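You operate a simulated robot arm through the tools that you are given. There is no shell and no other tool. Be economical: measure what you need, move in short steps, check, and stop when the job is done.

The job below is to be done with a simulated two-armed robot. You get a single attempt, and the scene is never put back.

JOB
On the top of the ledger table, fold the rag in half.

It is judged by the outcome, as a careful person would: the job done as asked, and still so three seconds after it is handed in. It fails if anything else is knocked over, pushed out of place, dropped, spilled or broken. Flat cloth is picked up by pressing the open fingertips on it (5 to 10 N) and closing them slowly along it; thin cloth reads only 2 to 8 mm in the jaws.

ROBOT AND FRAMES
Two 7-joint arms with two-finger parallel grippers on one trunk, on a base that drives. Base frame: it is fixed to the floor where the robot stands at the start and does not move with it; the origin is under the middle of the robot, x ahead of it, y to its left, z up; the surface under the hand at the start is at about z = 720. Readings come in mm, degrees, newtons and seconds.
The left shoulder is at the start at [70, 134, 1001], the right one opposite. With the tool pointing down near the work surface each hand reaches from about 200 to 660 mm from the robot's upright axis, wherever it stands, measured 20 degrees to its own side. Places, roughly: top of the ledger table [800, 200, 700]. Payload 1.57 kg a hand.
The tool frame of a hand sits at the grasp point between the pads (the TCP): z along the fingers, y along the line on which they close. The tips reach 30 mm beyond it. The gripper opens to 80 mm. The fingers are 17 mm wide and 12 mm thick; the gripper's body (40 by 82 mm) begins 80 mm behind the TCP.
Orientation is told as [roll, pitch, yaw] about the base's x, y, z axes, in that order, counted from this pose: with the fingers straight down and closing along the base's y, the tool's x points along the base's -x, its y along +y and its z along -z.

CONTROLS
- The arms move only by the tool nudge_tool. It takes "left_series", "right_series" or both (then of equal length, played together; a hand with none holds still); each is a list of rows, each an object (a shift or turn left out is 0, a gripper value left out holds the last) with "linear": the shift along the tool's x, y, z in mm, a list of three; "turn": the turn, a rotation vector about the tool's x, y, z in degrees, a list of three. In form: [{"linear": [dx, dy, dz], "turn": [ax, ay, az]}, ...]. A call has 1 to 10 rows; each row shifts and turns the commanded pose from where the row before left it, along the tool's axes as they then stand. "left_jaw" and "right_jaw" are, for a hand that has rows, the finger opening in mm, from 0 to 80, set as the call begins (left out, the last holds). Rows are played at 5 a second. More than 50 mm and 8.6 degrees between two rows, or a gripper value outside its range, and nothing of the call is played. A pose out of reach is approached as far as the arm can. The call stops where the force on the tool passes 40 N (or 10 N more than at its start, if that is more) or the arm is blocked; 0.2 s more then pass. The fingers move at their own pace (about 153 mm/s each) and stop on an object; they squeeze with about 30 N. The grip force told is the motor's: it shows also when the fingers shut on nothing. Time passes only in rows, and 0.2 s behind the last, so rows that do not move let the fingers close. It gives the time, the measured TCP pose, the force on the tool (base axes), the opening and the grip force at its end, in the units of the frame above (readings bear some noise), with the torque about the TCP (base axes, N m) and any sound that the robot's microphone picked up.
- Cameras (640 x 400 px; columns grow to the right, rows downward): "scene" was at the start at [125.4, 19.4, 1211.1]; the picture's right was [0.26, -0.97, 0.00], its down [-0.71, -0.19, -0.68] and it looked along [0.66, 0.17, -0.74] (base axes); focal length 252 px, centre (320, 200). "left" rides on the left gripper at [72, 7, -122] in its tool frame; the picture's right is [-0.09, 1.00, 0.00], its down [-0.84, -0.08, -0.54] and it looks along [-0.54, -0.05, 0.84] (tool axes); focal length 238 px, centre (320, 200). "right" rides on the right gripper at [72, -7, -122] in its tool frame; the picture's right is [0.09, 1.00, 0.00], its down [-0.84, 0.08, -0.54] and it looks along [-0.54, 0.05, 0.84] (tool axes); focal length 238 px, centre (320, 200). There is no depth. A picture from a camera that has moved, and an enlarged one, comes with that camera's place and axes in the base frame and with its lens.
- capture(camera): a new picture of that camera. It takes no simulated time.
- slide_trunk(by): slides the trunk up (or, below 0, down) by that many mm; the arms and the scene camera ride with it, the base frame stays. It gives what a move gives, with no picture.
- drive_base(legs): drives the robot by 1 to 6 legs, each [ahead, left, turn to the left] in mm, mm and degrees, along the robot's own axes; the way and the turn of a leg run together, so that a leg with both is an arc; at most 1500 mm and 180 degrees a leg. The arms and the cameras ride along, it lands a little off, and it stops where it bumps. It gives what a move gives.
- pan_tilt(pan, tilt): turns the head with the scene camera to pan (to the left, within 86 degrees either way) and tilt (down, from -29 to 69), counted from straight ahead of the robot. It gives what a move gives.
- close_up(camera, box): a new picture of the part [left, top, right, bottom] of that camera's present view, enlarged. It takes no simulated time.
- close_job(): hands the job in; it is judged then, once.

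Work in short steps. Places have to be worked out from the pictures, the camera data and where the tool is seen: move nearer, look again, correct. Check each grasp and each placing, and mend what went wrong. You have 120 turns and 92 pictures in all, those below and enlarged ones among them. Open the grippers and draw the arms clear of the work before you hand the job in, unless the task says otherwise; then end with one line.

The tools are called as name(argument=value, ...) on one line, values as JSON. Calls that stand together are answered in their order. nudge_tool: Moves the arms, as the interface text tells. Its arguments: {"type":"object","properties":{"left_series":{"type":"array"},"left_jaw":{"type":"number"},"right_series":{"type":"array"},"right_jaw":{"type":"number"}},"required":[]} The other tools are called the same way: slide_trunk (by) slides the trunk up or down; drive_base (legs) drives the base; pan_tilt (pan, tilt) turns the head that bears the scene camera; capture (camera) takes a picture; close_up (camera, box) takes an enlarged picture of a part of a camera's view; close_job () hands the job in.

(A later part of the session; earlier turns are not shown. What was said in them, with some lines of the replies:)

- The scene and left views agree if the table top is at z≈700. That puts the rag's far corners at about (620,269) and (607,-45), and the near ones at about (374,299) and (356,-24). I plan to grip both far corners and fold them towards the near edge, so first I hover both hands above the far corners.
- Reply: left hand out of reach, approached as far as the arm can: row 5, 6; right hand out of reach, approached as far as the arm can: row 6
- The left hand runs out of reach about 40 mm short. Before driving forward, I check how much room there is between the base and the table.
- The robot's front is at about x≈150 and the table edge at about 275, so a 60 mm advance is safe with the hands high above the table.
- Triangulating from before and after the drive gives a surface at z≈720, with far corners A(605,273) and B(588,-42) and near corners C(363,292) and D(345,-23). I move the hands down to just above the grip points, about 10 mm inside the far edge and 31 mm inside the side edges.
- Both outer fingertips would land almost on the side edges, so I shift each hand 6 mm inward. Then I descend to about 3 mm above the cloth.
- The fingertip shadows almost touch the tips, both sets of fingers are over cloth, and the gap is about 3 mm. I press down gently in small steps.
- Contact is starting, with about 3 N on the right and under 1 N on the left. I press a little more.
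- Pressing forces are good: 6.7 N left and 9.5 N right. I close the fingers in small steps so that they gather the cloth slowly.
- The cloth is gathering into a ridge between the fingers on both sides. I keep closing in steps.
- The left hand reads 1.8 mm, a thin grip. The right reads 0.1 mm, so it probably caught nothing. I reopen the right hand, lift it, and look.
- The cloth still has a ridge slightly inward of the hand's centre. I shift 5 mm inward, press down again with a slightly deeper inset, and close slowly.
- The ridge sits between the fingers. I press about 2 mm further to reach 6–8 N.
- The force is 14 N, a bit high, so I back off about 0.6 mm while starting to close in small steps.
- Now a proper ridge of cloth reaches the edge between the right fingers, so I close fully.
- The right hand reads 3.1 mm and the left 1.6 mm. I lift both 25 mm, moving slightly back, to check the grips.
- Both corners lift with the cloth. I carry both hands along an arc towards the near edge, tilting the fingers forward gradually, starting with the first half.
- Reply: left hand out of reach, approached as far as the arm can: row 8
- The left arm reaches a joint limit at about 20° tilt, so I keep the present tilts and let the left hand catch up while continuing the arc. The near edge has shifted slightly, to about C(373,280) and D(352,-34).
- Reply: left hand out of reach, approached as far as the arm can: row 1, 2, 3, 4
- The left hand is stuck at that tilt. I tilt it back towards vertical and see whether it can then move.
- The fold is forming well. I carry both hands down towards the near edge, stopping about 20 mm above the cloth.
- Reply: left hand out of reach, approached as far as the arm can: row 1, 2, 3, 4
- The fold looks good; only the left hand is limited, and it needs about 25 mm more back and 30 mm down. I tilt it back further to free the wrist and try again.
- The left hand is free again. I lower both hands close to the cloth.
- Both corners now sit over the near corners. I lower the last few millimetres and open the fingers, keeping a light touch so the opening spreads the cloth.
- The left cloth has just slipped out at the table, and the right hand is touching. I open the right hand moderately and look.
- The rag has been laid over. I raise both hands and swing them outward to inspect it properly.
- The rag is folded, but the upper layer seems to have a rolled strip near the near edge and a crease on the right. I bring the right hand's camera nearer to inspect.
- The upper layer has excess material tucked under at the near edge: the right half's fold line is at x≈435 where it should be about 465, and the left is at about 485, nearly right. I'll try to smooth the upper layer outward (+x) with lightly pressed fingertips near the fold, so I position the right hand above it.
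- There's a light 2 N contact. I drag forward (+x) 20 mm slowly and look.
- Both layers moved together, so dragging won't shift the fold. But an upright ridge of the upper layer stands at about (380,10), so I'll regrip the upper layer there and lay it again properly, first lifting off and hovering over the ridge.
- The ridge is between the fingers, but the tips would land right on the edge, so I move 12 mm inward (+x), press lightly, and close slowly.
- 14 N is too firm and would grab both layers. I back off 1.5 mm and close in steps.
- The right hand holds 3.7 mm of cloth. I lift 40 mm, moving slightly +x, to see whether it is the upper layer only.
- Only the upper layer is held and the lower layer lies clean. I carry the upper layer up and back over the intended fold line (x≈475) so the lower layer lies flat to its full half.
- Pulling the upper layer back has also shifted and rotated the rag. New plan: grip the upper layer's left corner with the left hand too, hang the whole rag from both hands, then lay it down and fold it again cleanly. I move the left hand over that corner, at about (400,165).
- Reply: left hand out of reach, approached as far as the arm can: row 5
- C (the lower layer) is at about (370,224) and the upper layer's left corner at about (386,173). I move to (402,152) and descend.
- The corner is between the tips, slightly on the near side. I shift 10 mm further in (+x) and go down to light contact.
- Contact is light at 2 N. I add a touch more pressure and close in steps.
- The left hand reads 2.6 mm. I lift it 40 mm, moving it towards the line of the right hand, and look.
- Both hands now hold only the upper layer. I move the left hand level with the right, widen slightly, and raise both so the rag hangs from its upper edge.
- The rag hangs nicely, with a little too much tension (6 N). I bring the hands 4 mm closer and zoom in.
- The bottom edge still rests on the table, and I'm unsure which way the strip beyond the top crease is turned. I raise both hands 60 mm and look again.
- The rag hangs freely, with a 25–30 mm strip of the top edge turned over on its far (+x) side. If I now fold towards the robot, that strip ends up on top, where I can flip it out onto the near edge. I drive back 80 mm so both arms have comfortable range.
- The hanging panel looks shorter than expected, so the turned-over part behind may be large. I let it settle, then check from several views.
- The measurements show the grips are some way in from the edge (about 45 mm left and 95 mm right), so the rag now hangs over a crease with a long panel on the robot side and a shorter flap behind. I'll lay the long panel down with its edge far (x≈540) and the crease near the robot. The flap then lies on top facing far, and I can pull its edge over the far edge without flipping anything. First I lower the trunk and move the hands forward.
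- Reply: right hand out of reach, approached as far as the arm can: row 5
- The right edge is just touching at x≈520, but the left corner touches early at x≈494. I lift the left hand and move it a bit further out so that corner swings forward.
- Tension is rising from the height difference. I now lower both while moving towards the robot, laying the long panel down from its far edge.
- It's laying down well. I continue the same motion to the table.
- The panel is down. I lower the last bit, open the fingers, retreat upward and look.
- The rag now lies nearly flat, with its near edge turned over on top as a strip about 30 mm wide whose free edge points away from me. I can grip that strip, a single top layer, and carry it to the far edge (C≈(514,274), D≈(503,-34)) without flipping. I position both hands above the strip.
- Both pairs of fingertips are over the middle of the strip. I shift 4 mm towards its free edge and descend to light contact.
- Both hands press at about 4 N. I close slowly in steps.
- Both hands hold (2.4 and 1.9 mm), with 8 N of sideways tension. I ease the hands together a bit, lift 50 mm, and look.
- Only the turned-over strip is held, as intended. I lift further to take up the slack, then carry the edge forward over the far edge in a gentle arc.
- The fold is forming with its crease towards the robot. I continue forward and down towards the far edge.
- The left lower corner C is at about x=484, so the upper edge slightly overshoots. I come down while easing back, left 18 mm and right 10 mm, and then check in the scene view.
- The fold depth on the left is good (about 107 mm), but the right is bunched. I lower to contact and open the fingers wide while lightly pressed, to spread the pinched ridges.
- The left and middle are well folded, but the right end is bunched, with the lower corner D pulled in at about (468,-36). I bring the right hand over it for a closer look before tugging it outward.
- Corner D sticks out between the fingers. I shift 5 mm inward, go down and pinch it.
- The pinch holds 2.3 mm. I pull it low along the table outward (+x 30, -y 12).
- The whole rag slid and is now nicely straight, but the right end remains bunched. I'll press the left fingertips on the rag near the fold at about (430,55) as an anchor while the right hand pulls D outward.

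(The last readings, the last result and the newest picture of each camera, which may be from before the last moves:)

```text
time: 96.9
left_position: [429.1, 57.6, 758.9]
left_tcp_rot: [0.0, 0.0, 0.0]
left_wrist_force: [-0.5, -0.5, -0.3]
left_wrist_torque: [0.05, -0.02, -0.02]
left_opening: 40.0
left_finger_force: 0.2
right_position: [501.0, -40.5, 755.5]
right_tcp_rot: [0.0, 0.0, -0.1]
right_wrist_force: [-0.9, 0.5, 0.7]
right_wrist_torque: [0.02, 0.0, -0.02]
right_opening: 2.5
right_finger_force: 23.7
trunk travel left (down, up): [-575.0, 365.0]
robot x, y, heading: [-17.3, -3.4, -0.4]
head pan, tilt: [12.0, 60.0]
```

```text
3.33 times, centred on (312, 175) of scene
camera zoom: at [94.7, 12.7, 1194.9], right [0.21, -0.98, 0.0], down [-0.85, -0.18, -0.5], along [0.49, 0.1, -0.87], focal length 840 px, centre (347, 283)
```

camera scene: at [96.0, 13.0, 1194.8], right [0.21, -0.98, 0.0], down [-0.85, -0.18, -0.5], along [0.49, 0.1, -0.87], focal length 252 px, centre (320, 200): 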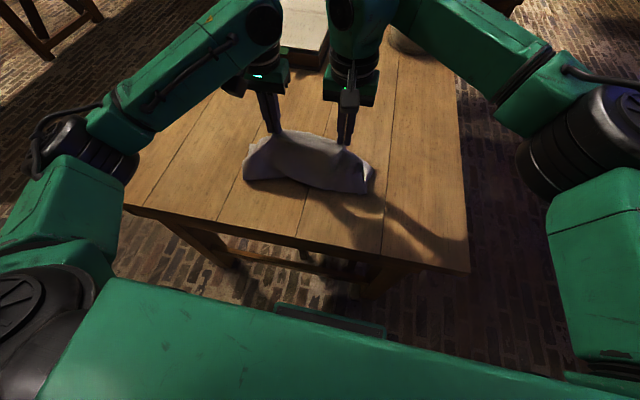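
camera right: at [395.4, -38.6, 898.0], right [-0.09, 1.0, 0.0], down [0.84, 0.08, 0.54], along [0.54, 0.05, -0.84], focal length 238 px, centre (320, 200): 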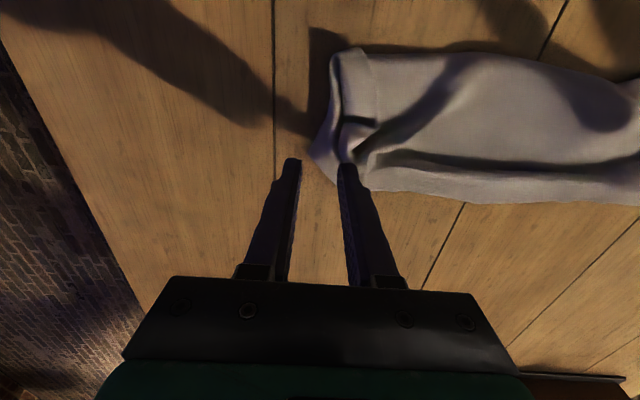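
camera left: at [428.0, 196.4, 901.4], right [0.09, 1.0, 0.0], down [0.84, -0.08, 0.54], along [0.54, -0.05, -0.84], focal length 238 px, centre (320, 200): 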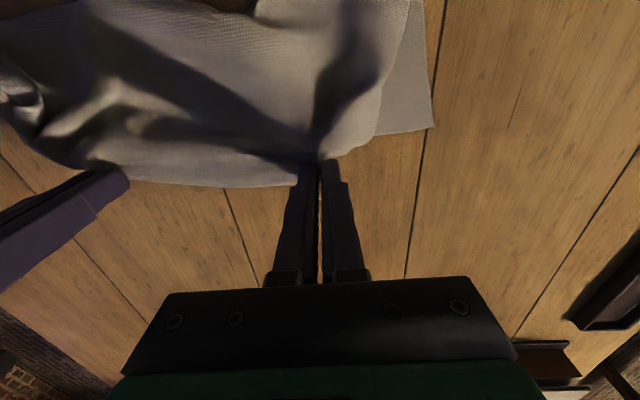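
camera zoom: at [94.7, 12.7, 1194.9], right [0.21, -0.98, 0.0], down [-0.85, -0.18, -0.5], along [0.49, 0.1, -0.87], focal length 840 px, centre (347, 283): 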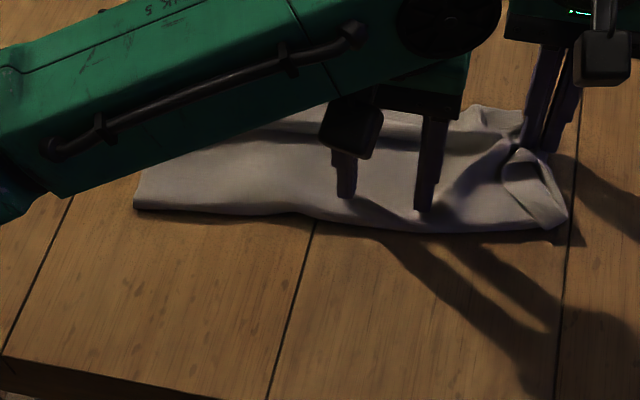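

The left fingertips are just above the rag. I press down lightly, then pull with the right.

nudge_tool(left_series=[{"linear": [0, 0, 3]}, {"linear": [0, 0, 2.5]}, {}])

nudge_tool(left_series=[{"linear": [0, 0, 1]}, {}, {}, {}, {}, {}], right_series=[{}, {"linear": [-6, -4, 0]}, {"linear": [-6, -4, 0]}, {"linear": [-6, -4, 0]}, {"linear": [-5, -4, 0]}, {}])

close_up(camera="scene", box=[216, 115, 408, 235])

```text
time: 97.7
left_position: [431.5, 58.4, 753.9]
left_tcp_rot: [0.1, -0.1, -0.1]
left_wrist_force: [-0.1, -0.2, 0.0]
left_wrist_torque: [0.01, 0.01, 0.04]
left_opening: 39.8
left_finger_force: 0.0
right_position: [500.7, -39.8, 757.4]
right_tcp_rot: [0.0, 0.0, -0.1]
right_wrist_force: [-0.1, 0.2, 1.6]
right_wrist_torque: [0.02, 0.0, -0.03]
right_opening: 2.1
right_finger_force: 23.6
trunk travel left (down, up): [-575.0, 365.0]
robot x, y, heading: [-19.0, -0.7, 0.2]
head pan, tilt: [12.0, 60.0]
```

```text
time: 99.1
left_position: [430.2, 58.0, 753.1]
left_tcp_rot: [-0.1, -0.1, 0.0]
left_wrist_force: [-0.3, -1.2, -0.4]
left_wrist_torque: [0.02, -0.01, 0.0]
left_opening: 40.2
left_finger_force: 0.0
right_position: [524.4, -57.1, 756.5]
right_tcp_rot: [-0.1, 0.0, 0.1]
right_wrist_force: [-0.3, 0.9, 0.8]
right_wrist_torque: [0.02, 0.03, 0.02]
right_opening: 2.2
right_finger_force: 23.1
trunk travel left (down, up): [-575.0, 365.0]
robot x, y, heading: [-18.1, 0.7, 0.1]
head pan, tilt: [12.0, 60.0]
```

```text
3.33 times, centred on (312, 175) of scene
camera zoom: at [94.6, 12.9, 1194.9], right [0.21, -0.98, 0.0], down [-0.85, -0.18, -0.5], along [0.49, 0.1, -0.87], focal length 840 px, centre (347, 283)
```

zoom: 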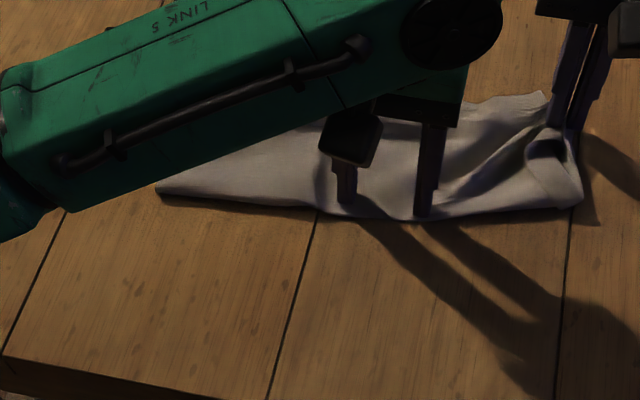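

The left anchor isn't pressing yet. I push it down to get real contact, then pull a little more.

nudge_tool(left_series=[{"linear": [0, 0, 1.5]}, {"linear": [0, 0, 1.2]}, {}])

```text
time: 99.9
left_position: [429.6, 57.7, 750.3]
left_tcp_rot: [-0.1, -0.4, 0.1]
left_wrist_force: [2.2, 0.9, 19.2]
left_wrist_torque: [0.21, -0.05, -0.05]
left_opening: 39.9
left_finger_force: 0.0
right_position: [522.3, -55.9, 759.1]
right_tcp_rot: [0.1, -0.1, 0.0]
right_wrist_force: [-0.9, 0.4, 0.7]
right_wrist_torque: [0.01, 0.01, 0.01]
right_opening: 2.5
right_finger_force: 23.8
trunk travel left (down, up): [-575.0, 365.0]
robot x, y, heading: [-19.2, 0.1, 0.1]
head pan, tilt: [12.0, 60.0]
```

The anchor is now firm. I pull D outward 16 mm, watching the force.

nudge_tool(right_series=[{"linear": [-4, -2, 0]}, {"linear": [-4, -2, 0]}, {"linear": [-4, -2, 0]}, {"linear": [-4, -2, 0]}, {}])

close_up(camera="scene", box=[216, 115, 408, 235])

```text
time: 101.1
left_position: [429.5, 57.2, 750.9]
left_tcp_rot: [-0.1, -0.4, 0.2]
left_wrist_force: [9.3, -0.1, 28.6]
left_wrist_torque: [0.29, -0.25, -0.03]
left_opening: 40.2
left_finger_force: 0.1
right_position: [538.6, -62.2, 757.7]
right_tcp_rot: [0.1, -0.2, -0.1]
right_wrist_force: [-3.8, 4.0, 1.6]
right_wrist_torque: [0.13, 0.14, 0.05]
right_opening: 2.6
right_finger_force: 23.3
trunk travel left (down, up): [-575.0, 365.0]
robot x, y, heading: [-20.2, -0.1, 0.0]
head pan, tilt: [12.0, 60.0]
```

```text
3.33 times, centred on (312, 175) of scene
camera zoom: at [92.0, 12.6, 1195.3], right [0.21, -0.98, 0.0], down [-0.85, -0.18, -0.5], along [0.49, 0.1, -0.86], focal length 840 px, centre (347, 283)
```

zoom: 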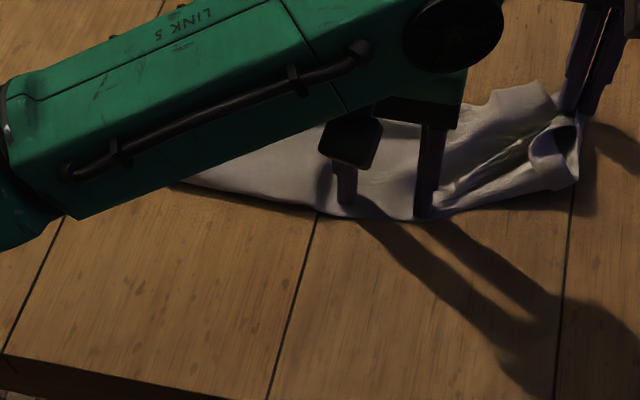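

It's taut now (about 5 N), so the slack in the lower layer is gone. I ease off slightly, release both hands, clear away, and look.

nudge_tool(left_series=[{}, {"linear": [0, 0, -5]}, {"linear": [0, 0, -20]}, {"linear": [0, 0, -30]}, {}], right_series=[{"linear": [4, 2, 2]}, {"linear": [0, 0, 2]}, {}, {}, {}])

nudge_tool(left_series=[{"linear": [0, 20, -30]}, {"linear": [0, 45, 0]}, {"linear": [0, 45, 0]}, {"linear": [0, 45, 0]}, {"linear": [0, 45, 0]}, {"linear": [0, 45, 0]}, {"linear": [0, 45, 0]}], right_series=[{}, {}, {"linear": [0, 0, -15]}, {"linear": [0, 0, -30]}, {"linear": [0, -20, -40]}, {"linear": [0, -45, 0]}, {"linear": [0, -45, 0]}], right_jaw=30)

close_up(camera="scene", box=[216, 115, 408, 235])

```text
time: 102.3
left_position: [430.2, 58.0, 804.1]
left_tcp_rot: [0.1, -0.1, 0.0]
left_wrist_force: [-0.3, -0.1, 0.8]
left_wrist_torque: [-0.01, -0.02, 0.0]
left_opening: 39.9
left_finger_force: 0.0
right_position: [535.5, -63.2, 752.5]
right_tcp_rot: [0.0, 0.0, 0.0]
right_wrist_force: [0.9, -0.7, 3.5]
right_wrist_torque: [-0.01, -0.04, 0.01]
right_opening: 2.1
right_finger_force: 23.7
trunk travel left (down, up): [-575.0, 365.0]
robot x, y, heading: [-18.6, 0.6, -0.1]
head pan, tilt: [12.0, 60.0]
```

```text
time: 103.9
left_position: [429.6, 348.3, 834.4]
left_tcp_rot: [-0.1, -0.1, 0.0]
left_wrist_force: [-0.5, -0.3, 0.6]
left_wrist_torque: [0.0, -0.02, 0.01]
left_opening: 40.2
left_finger_force: 0.1
right_position: [535.8, -172.3, 837.3]
right_tcp_rot: [0.0, -0.1, 0.0]
right_wrist_force: [-0.1, -0.2, 0.2]
right_wrist_torque: [0.03, 0.01, 0.01]
right_opening: 30.1
right_finger_force: 0.1
trunk travel left (down, up): [-575.0, 365.0]
robot x, y, heading: [-17.3, 3.9, -0.2]
head pan, tilt: [12.0, 60.0]
```

```text
3.33 times, centred on (312, 175) of scene
camera zoom: at [94.3, 12.7, 1195.0], right [0.21, -0.98, 0.0], down [-0.85, -0.18, -0.5], along [0.49, 0.1, -0.87], focal length 840 px, centre (347, 283)
```

zoom: 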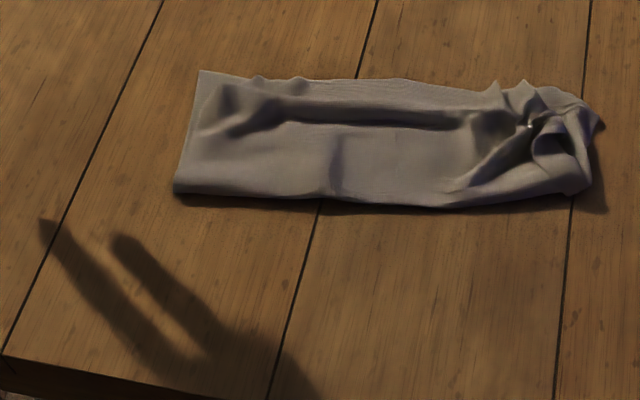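

It's now a tidy folded rectangle, with the left depth about 114 mm. Only the right end is crumpled, with its fold corner at about (468,-79) when it should be near x≈415. I press lightly on that fold corner and draw it towards the robot to flatten the end.

nudge_tool(right_series=[{"linear": [18, 36, 5]}, {"linear": [18, 36, 10]}, {"linear": [18, 36, 20]}, {"linear": [0, 0, 25]}, {}], right_jaw=26)

capture(camera="right")

```text
time: 105.1
left_position: [431.1, 348.3, 834.0]
left_tcp_rot: [0.1, -0.1, 0.0]
left_wrist_force: [0.3, -0.4, 0.3]
left_wrist_torque: [0.0, -0.02, -0.04]
left_opening: 40.1
left_finger_force: 0.1
right_position: [483.3, -64.1, 777.3]
right_tcp_rot: [0.1, 0.1, -0.1]
right_wrist_force: [0.0, -0.7, 0.1]
right_wrist_torque: [0.03, 0.0, 0.0]
right_opening: 26.0
right_finger_force: 0.1
trunk travel left (down, up): [-575.0, 365.0]
robot x, y, heading: [-20.1, 1.8, 0.0]
head pan, tilt: [12.0, 60.0]
```

```text
5 pictures are left
camera right: at [410.4, -69.2, 899.1], right [-0.09, 1.0, 0.0], down [0.84, 0.08, 0.54], along [0.54, 0.05, -0.84], focal length 238 px, centre (320, 200)
```

right: 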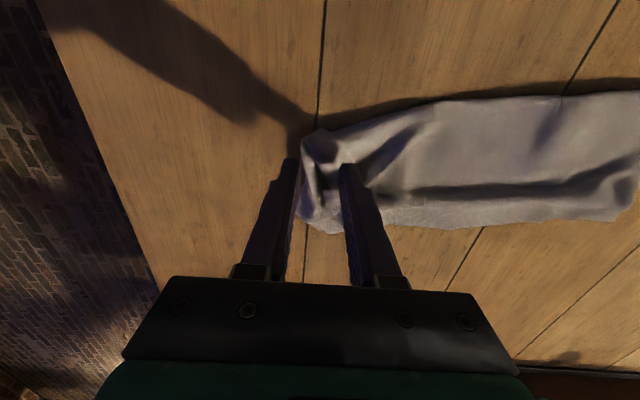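

I shift 8 mm inward and 4 mm back, go down to contact, and drag the fold corner towards the robot.

nudge_tool(right_series=[{"linear": [4, 8, 8]}, {"linear": [0, 0, 7]}, {"linear": [0, 0, 5]}, {"linear": [0, 0, 3]}, {}])

```text
time: 106.3
left_position: [430.9, 346.7, 834.4]
left_tcp_rot: [-0.1, -0.1, -0.1]
left_wrist_force: [-0.2, -0.5, 1.4]
left_wrist_torque: [-0.01, -0.03, -0.01]
left_opening: 40.1
left_finger_force: 0.0
right_position: [479.0, -56.4, 754.7]
right_tcp_rot: [0.0, 0.0, -0.1]
right_wrist_force: [0.8, 0.4, 0.2]
right_wrist_torque: [-0.02, 0.02, 0.02]
right_opening: 26.1
right_finger_force: 0.0
trunk travel left (down, up): [-575.0, 365.0]
robot x, y, heading: [-17.9, 1.3, 0.1]
head pan, tilt: [12.0, 60.0]
```

nudge_tool(right_series=[{"linear": [0, 0, 1.5]}, {"linear": [0, 0, 1]}, {}])

```text
time: 107.1
left_position: [428.6, 347.5, 834.2]
left_tcp_rot: [0.0, 0.0, 0.0]
left_wrist_force: [0.5, 0.6, 0.2]
left_wrist_torque: [-0.01, -0.01, 0.01]
left_opening: 39.8
left_finger_force: 0.0
right_position: [478.5, -55.8, 753.8]
right_tcp_rot: [-0.1, -0.2, 0.0]
right_wrist_force: [1.5, -0.9, 5.1]
right_wrist_torque: [-0.04, -0.02, 0.0]
right_opening: 26.2
right_finger_force: 0.1
trunk travel left (down, up): [-575.0, 365.0]
robot x, y, heading: [-16.8, -2.6, -0.0]
head pan, tilt: [12.0, 60.0]
```

Contact is 5 N. I drag about 30 mm towards the robot and slightly outward, then lift off and clear away to look.

nudge_tool(right_series=[{"linear": [6, -1, 0]}, {"linear": [6, -1, 0]}, {"linear": [6, -1, 0]}, {"linear": [6, -1, 0]}, {"linear": [6, -1, 0]}, {}, {"linear": [0, 0, -20]}, {"linear": [0, -10, -35]}, {"linear": [0, -45, -20]}, {"linear": [0, -45, 0]}])

close_up(camera="scene", box=[216, 115, 424, 245])

```text
time: 109.3
left_position: [429.7, 347.2, 834.2]
left_tcp_rot: [0.0, -0.1, 0.0]
left_wrist_force: [0.6, -0.6, 0.4]
left_wrist_torque: [-0.01, -0.05, 0.02]
left_opening: 39.6
left_finger_force: 0.1
right_position: [447.1, -161.9, 827.5]
right_tcp_rot: [0.1, 0.0, 0.0]
right_wrist_force: [-0.1, 0.1, -0.6]
right_wrist_torque: [0.02, 0.0, -0.03]
right_opening: 26.1
right_finger_force: 0.1
trunk travel left (down, up): [-575.0, 365.0]
robot x, y, heading: [-20.0, -1.4, -0.1]
head pan, tilt: [12.0, 60.0]
```

```text
3.08 times, centred on (320, 180) of scene
camera zoom: at [94.5, 11.6, 1194.9], right [0.21, -0.98, 0.0], down [-0.85, -0.18, -0.5], along [0.49, 0.1, -0.87], focal length 775 px, centre (320, 262)
```

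zoom: 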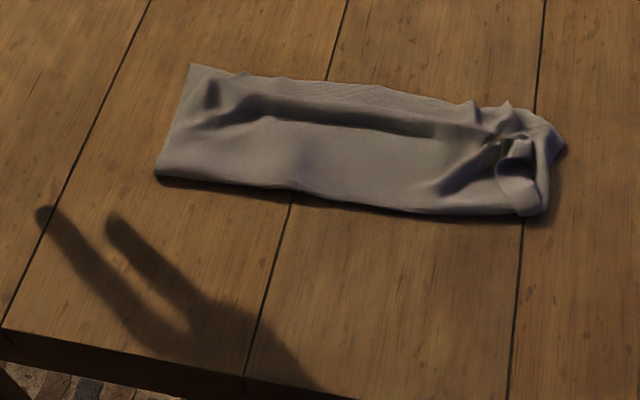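

The rag now lies as a folded rectangle about half its original depth, with the edges together at the far side and only minor creasing at the right end. Both hands are open and clear, and nothing else was touched, so I hand the job in.

close_job()

```text
The job is handed in.
```

The rag is folded in half on the ledger table, but not crisply: the right end is still creased and about 20 mm shallower than the left. Nothing else on the table was touched, and both hands are open and clear of it.
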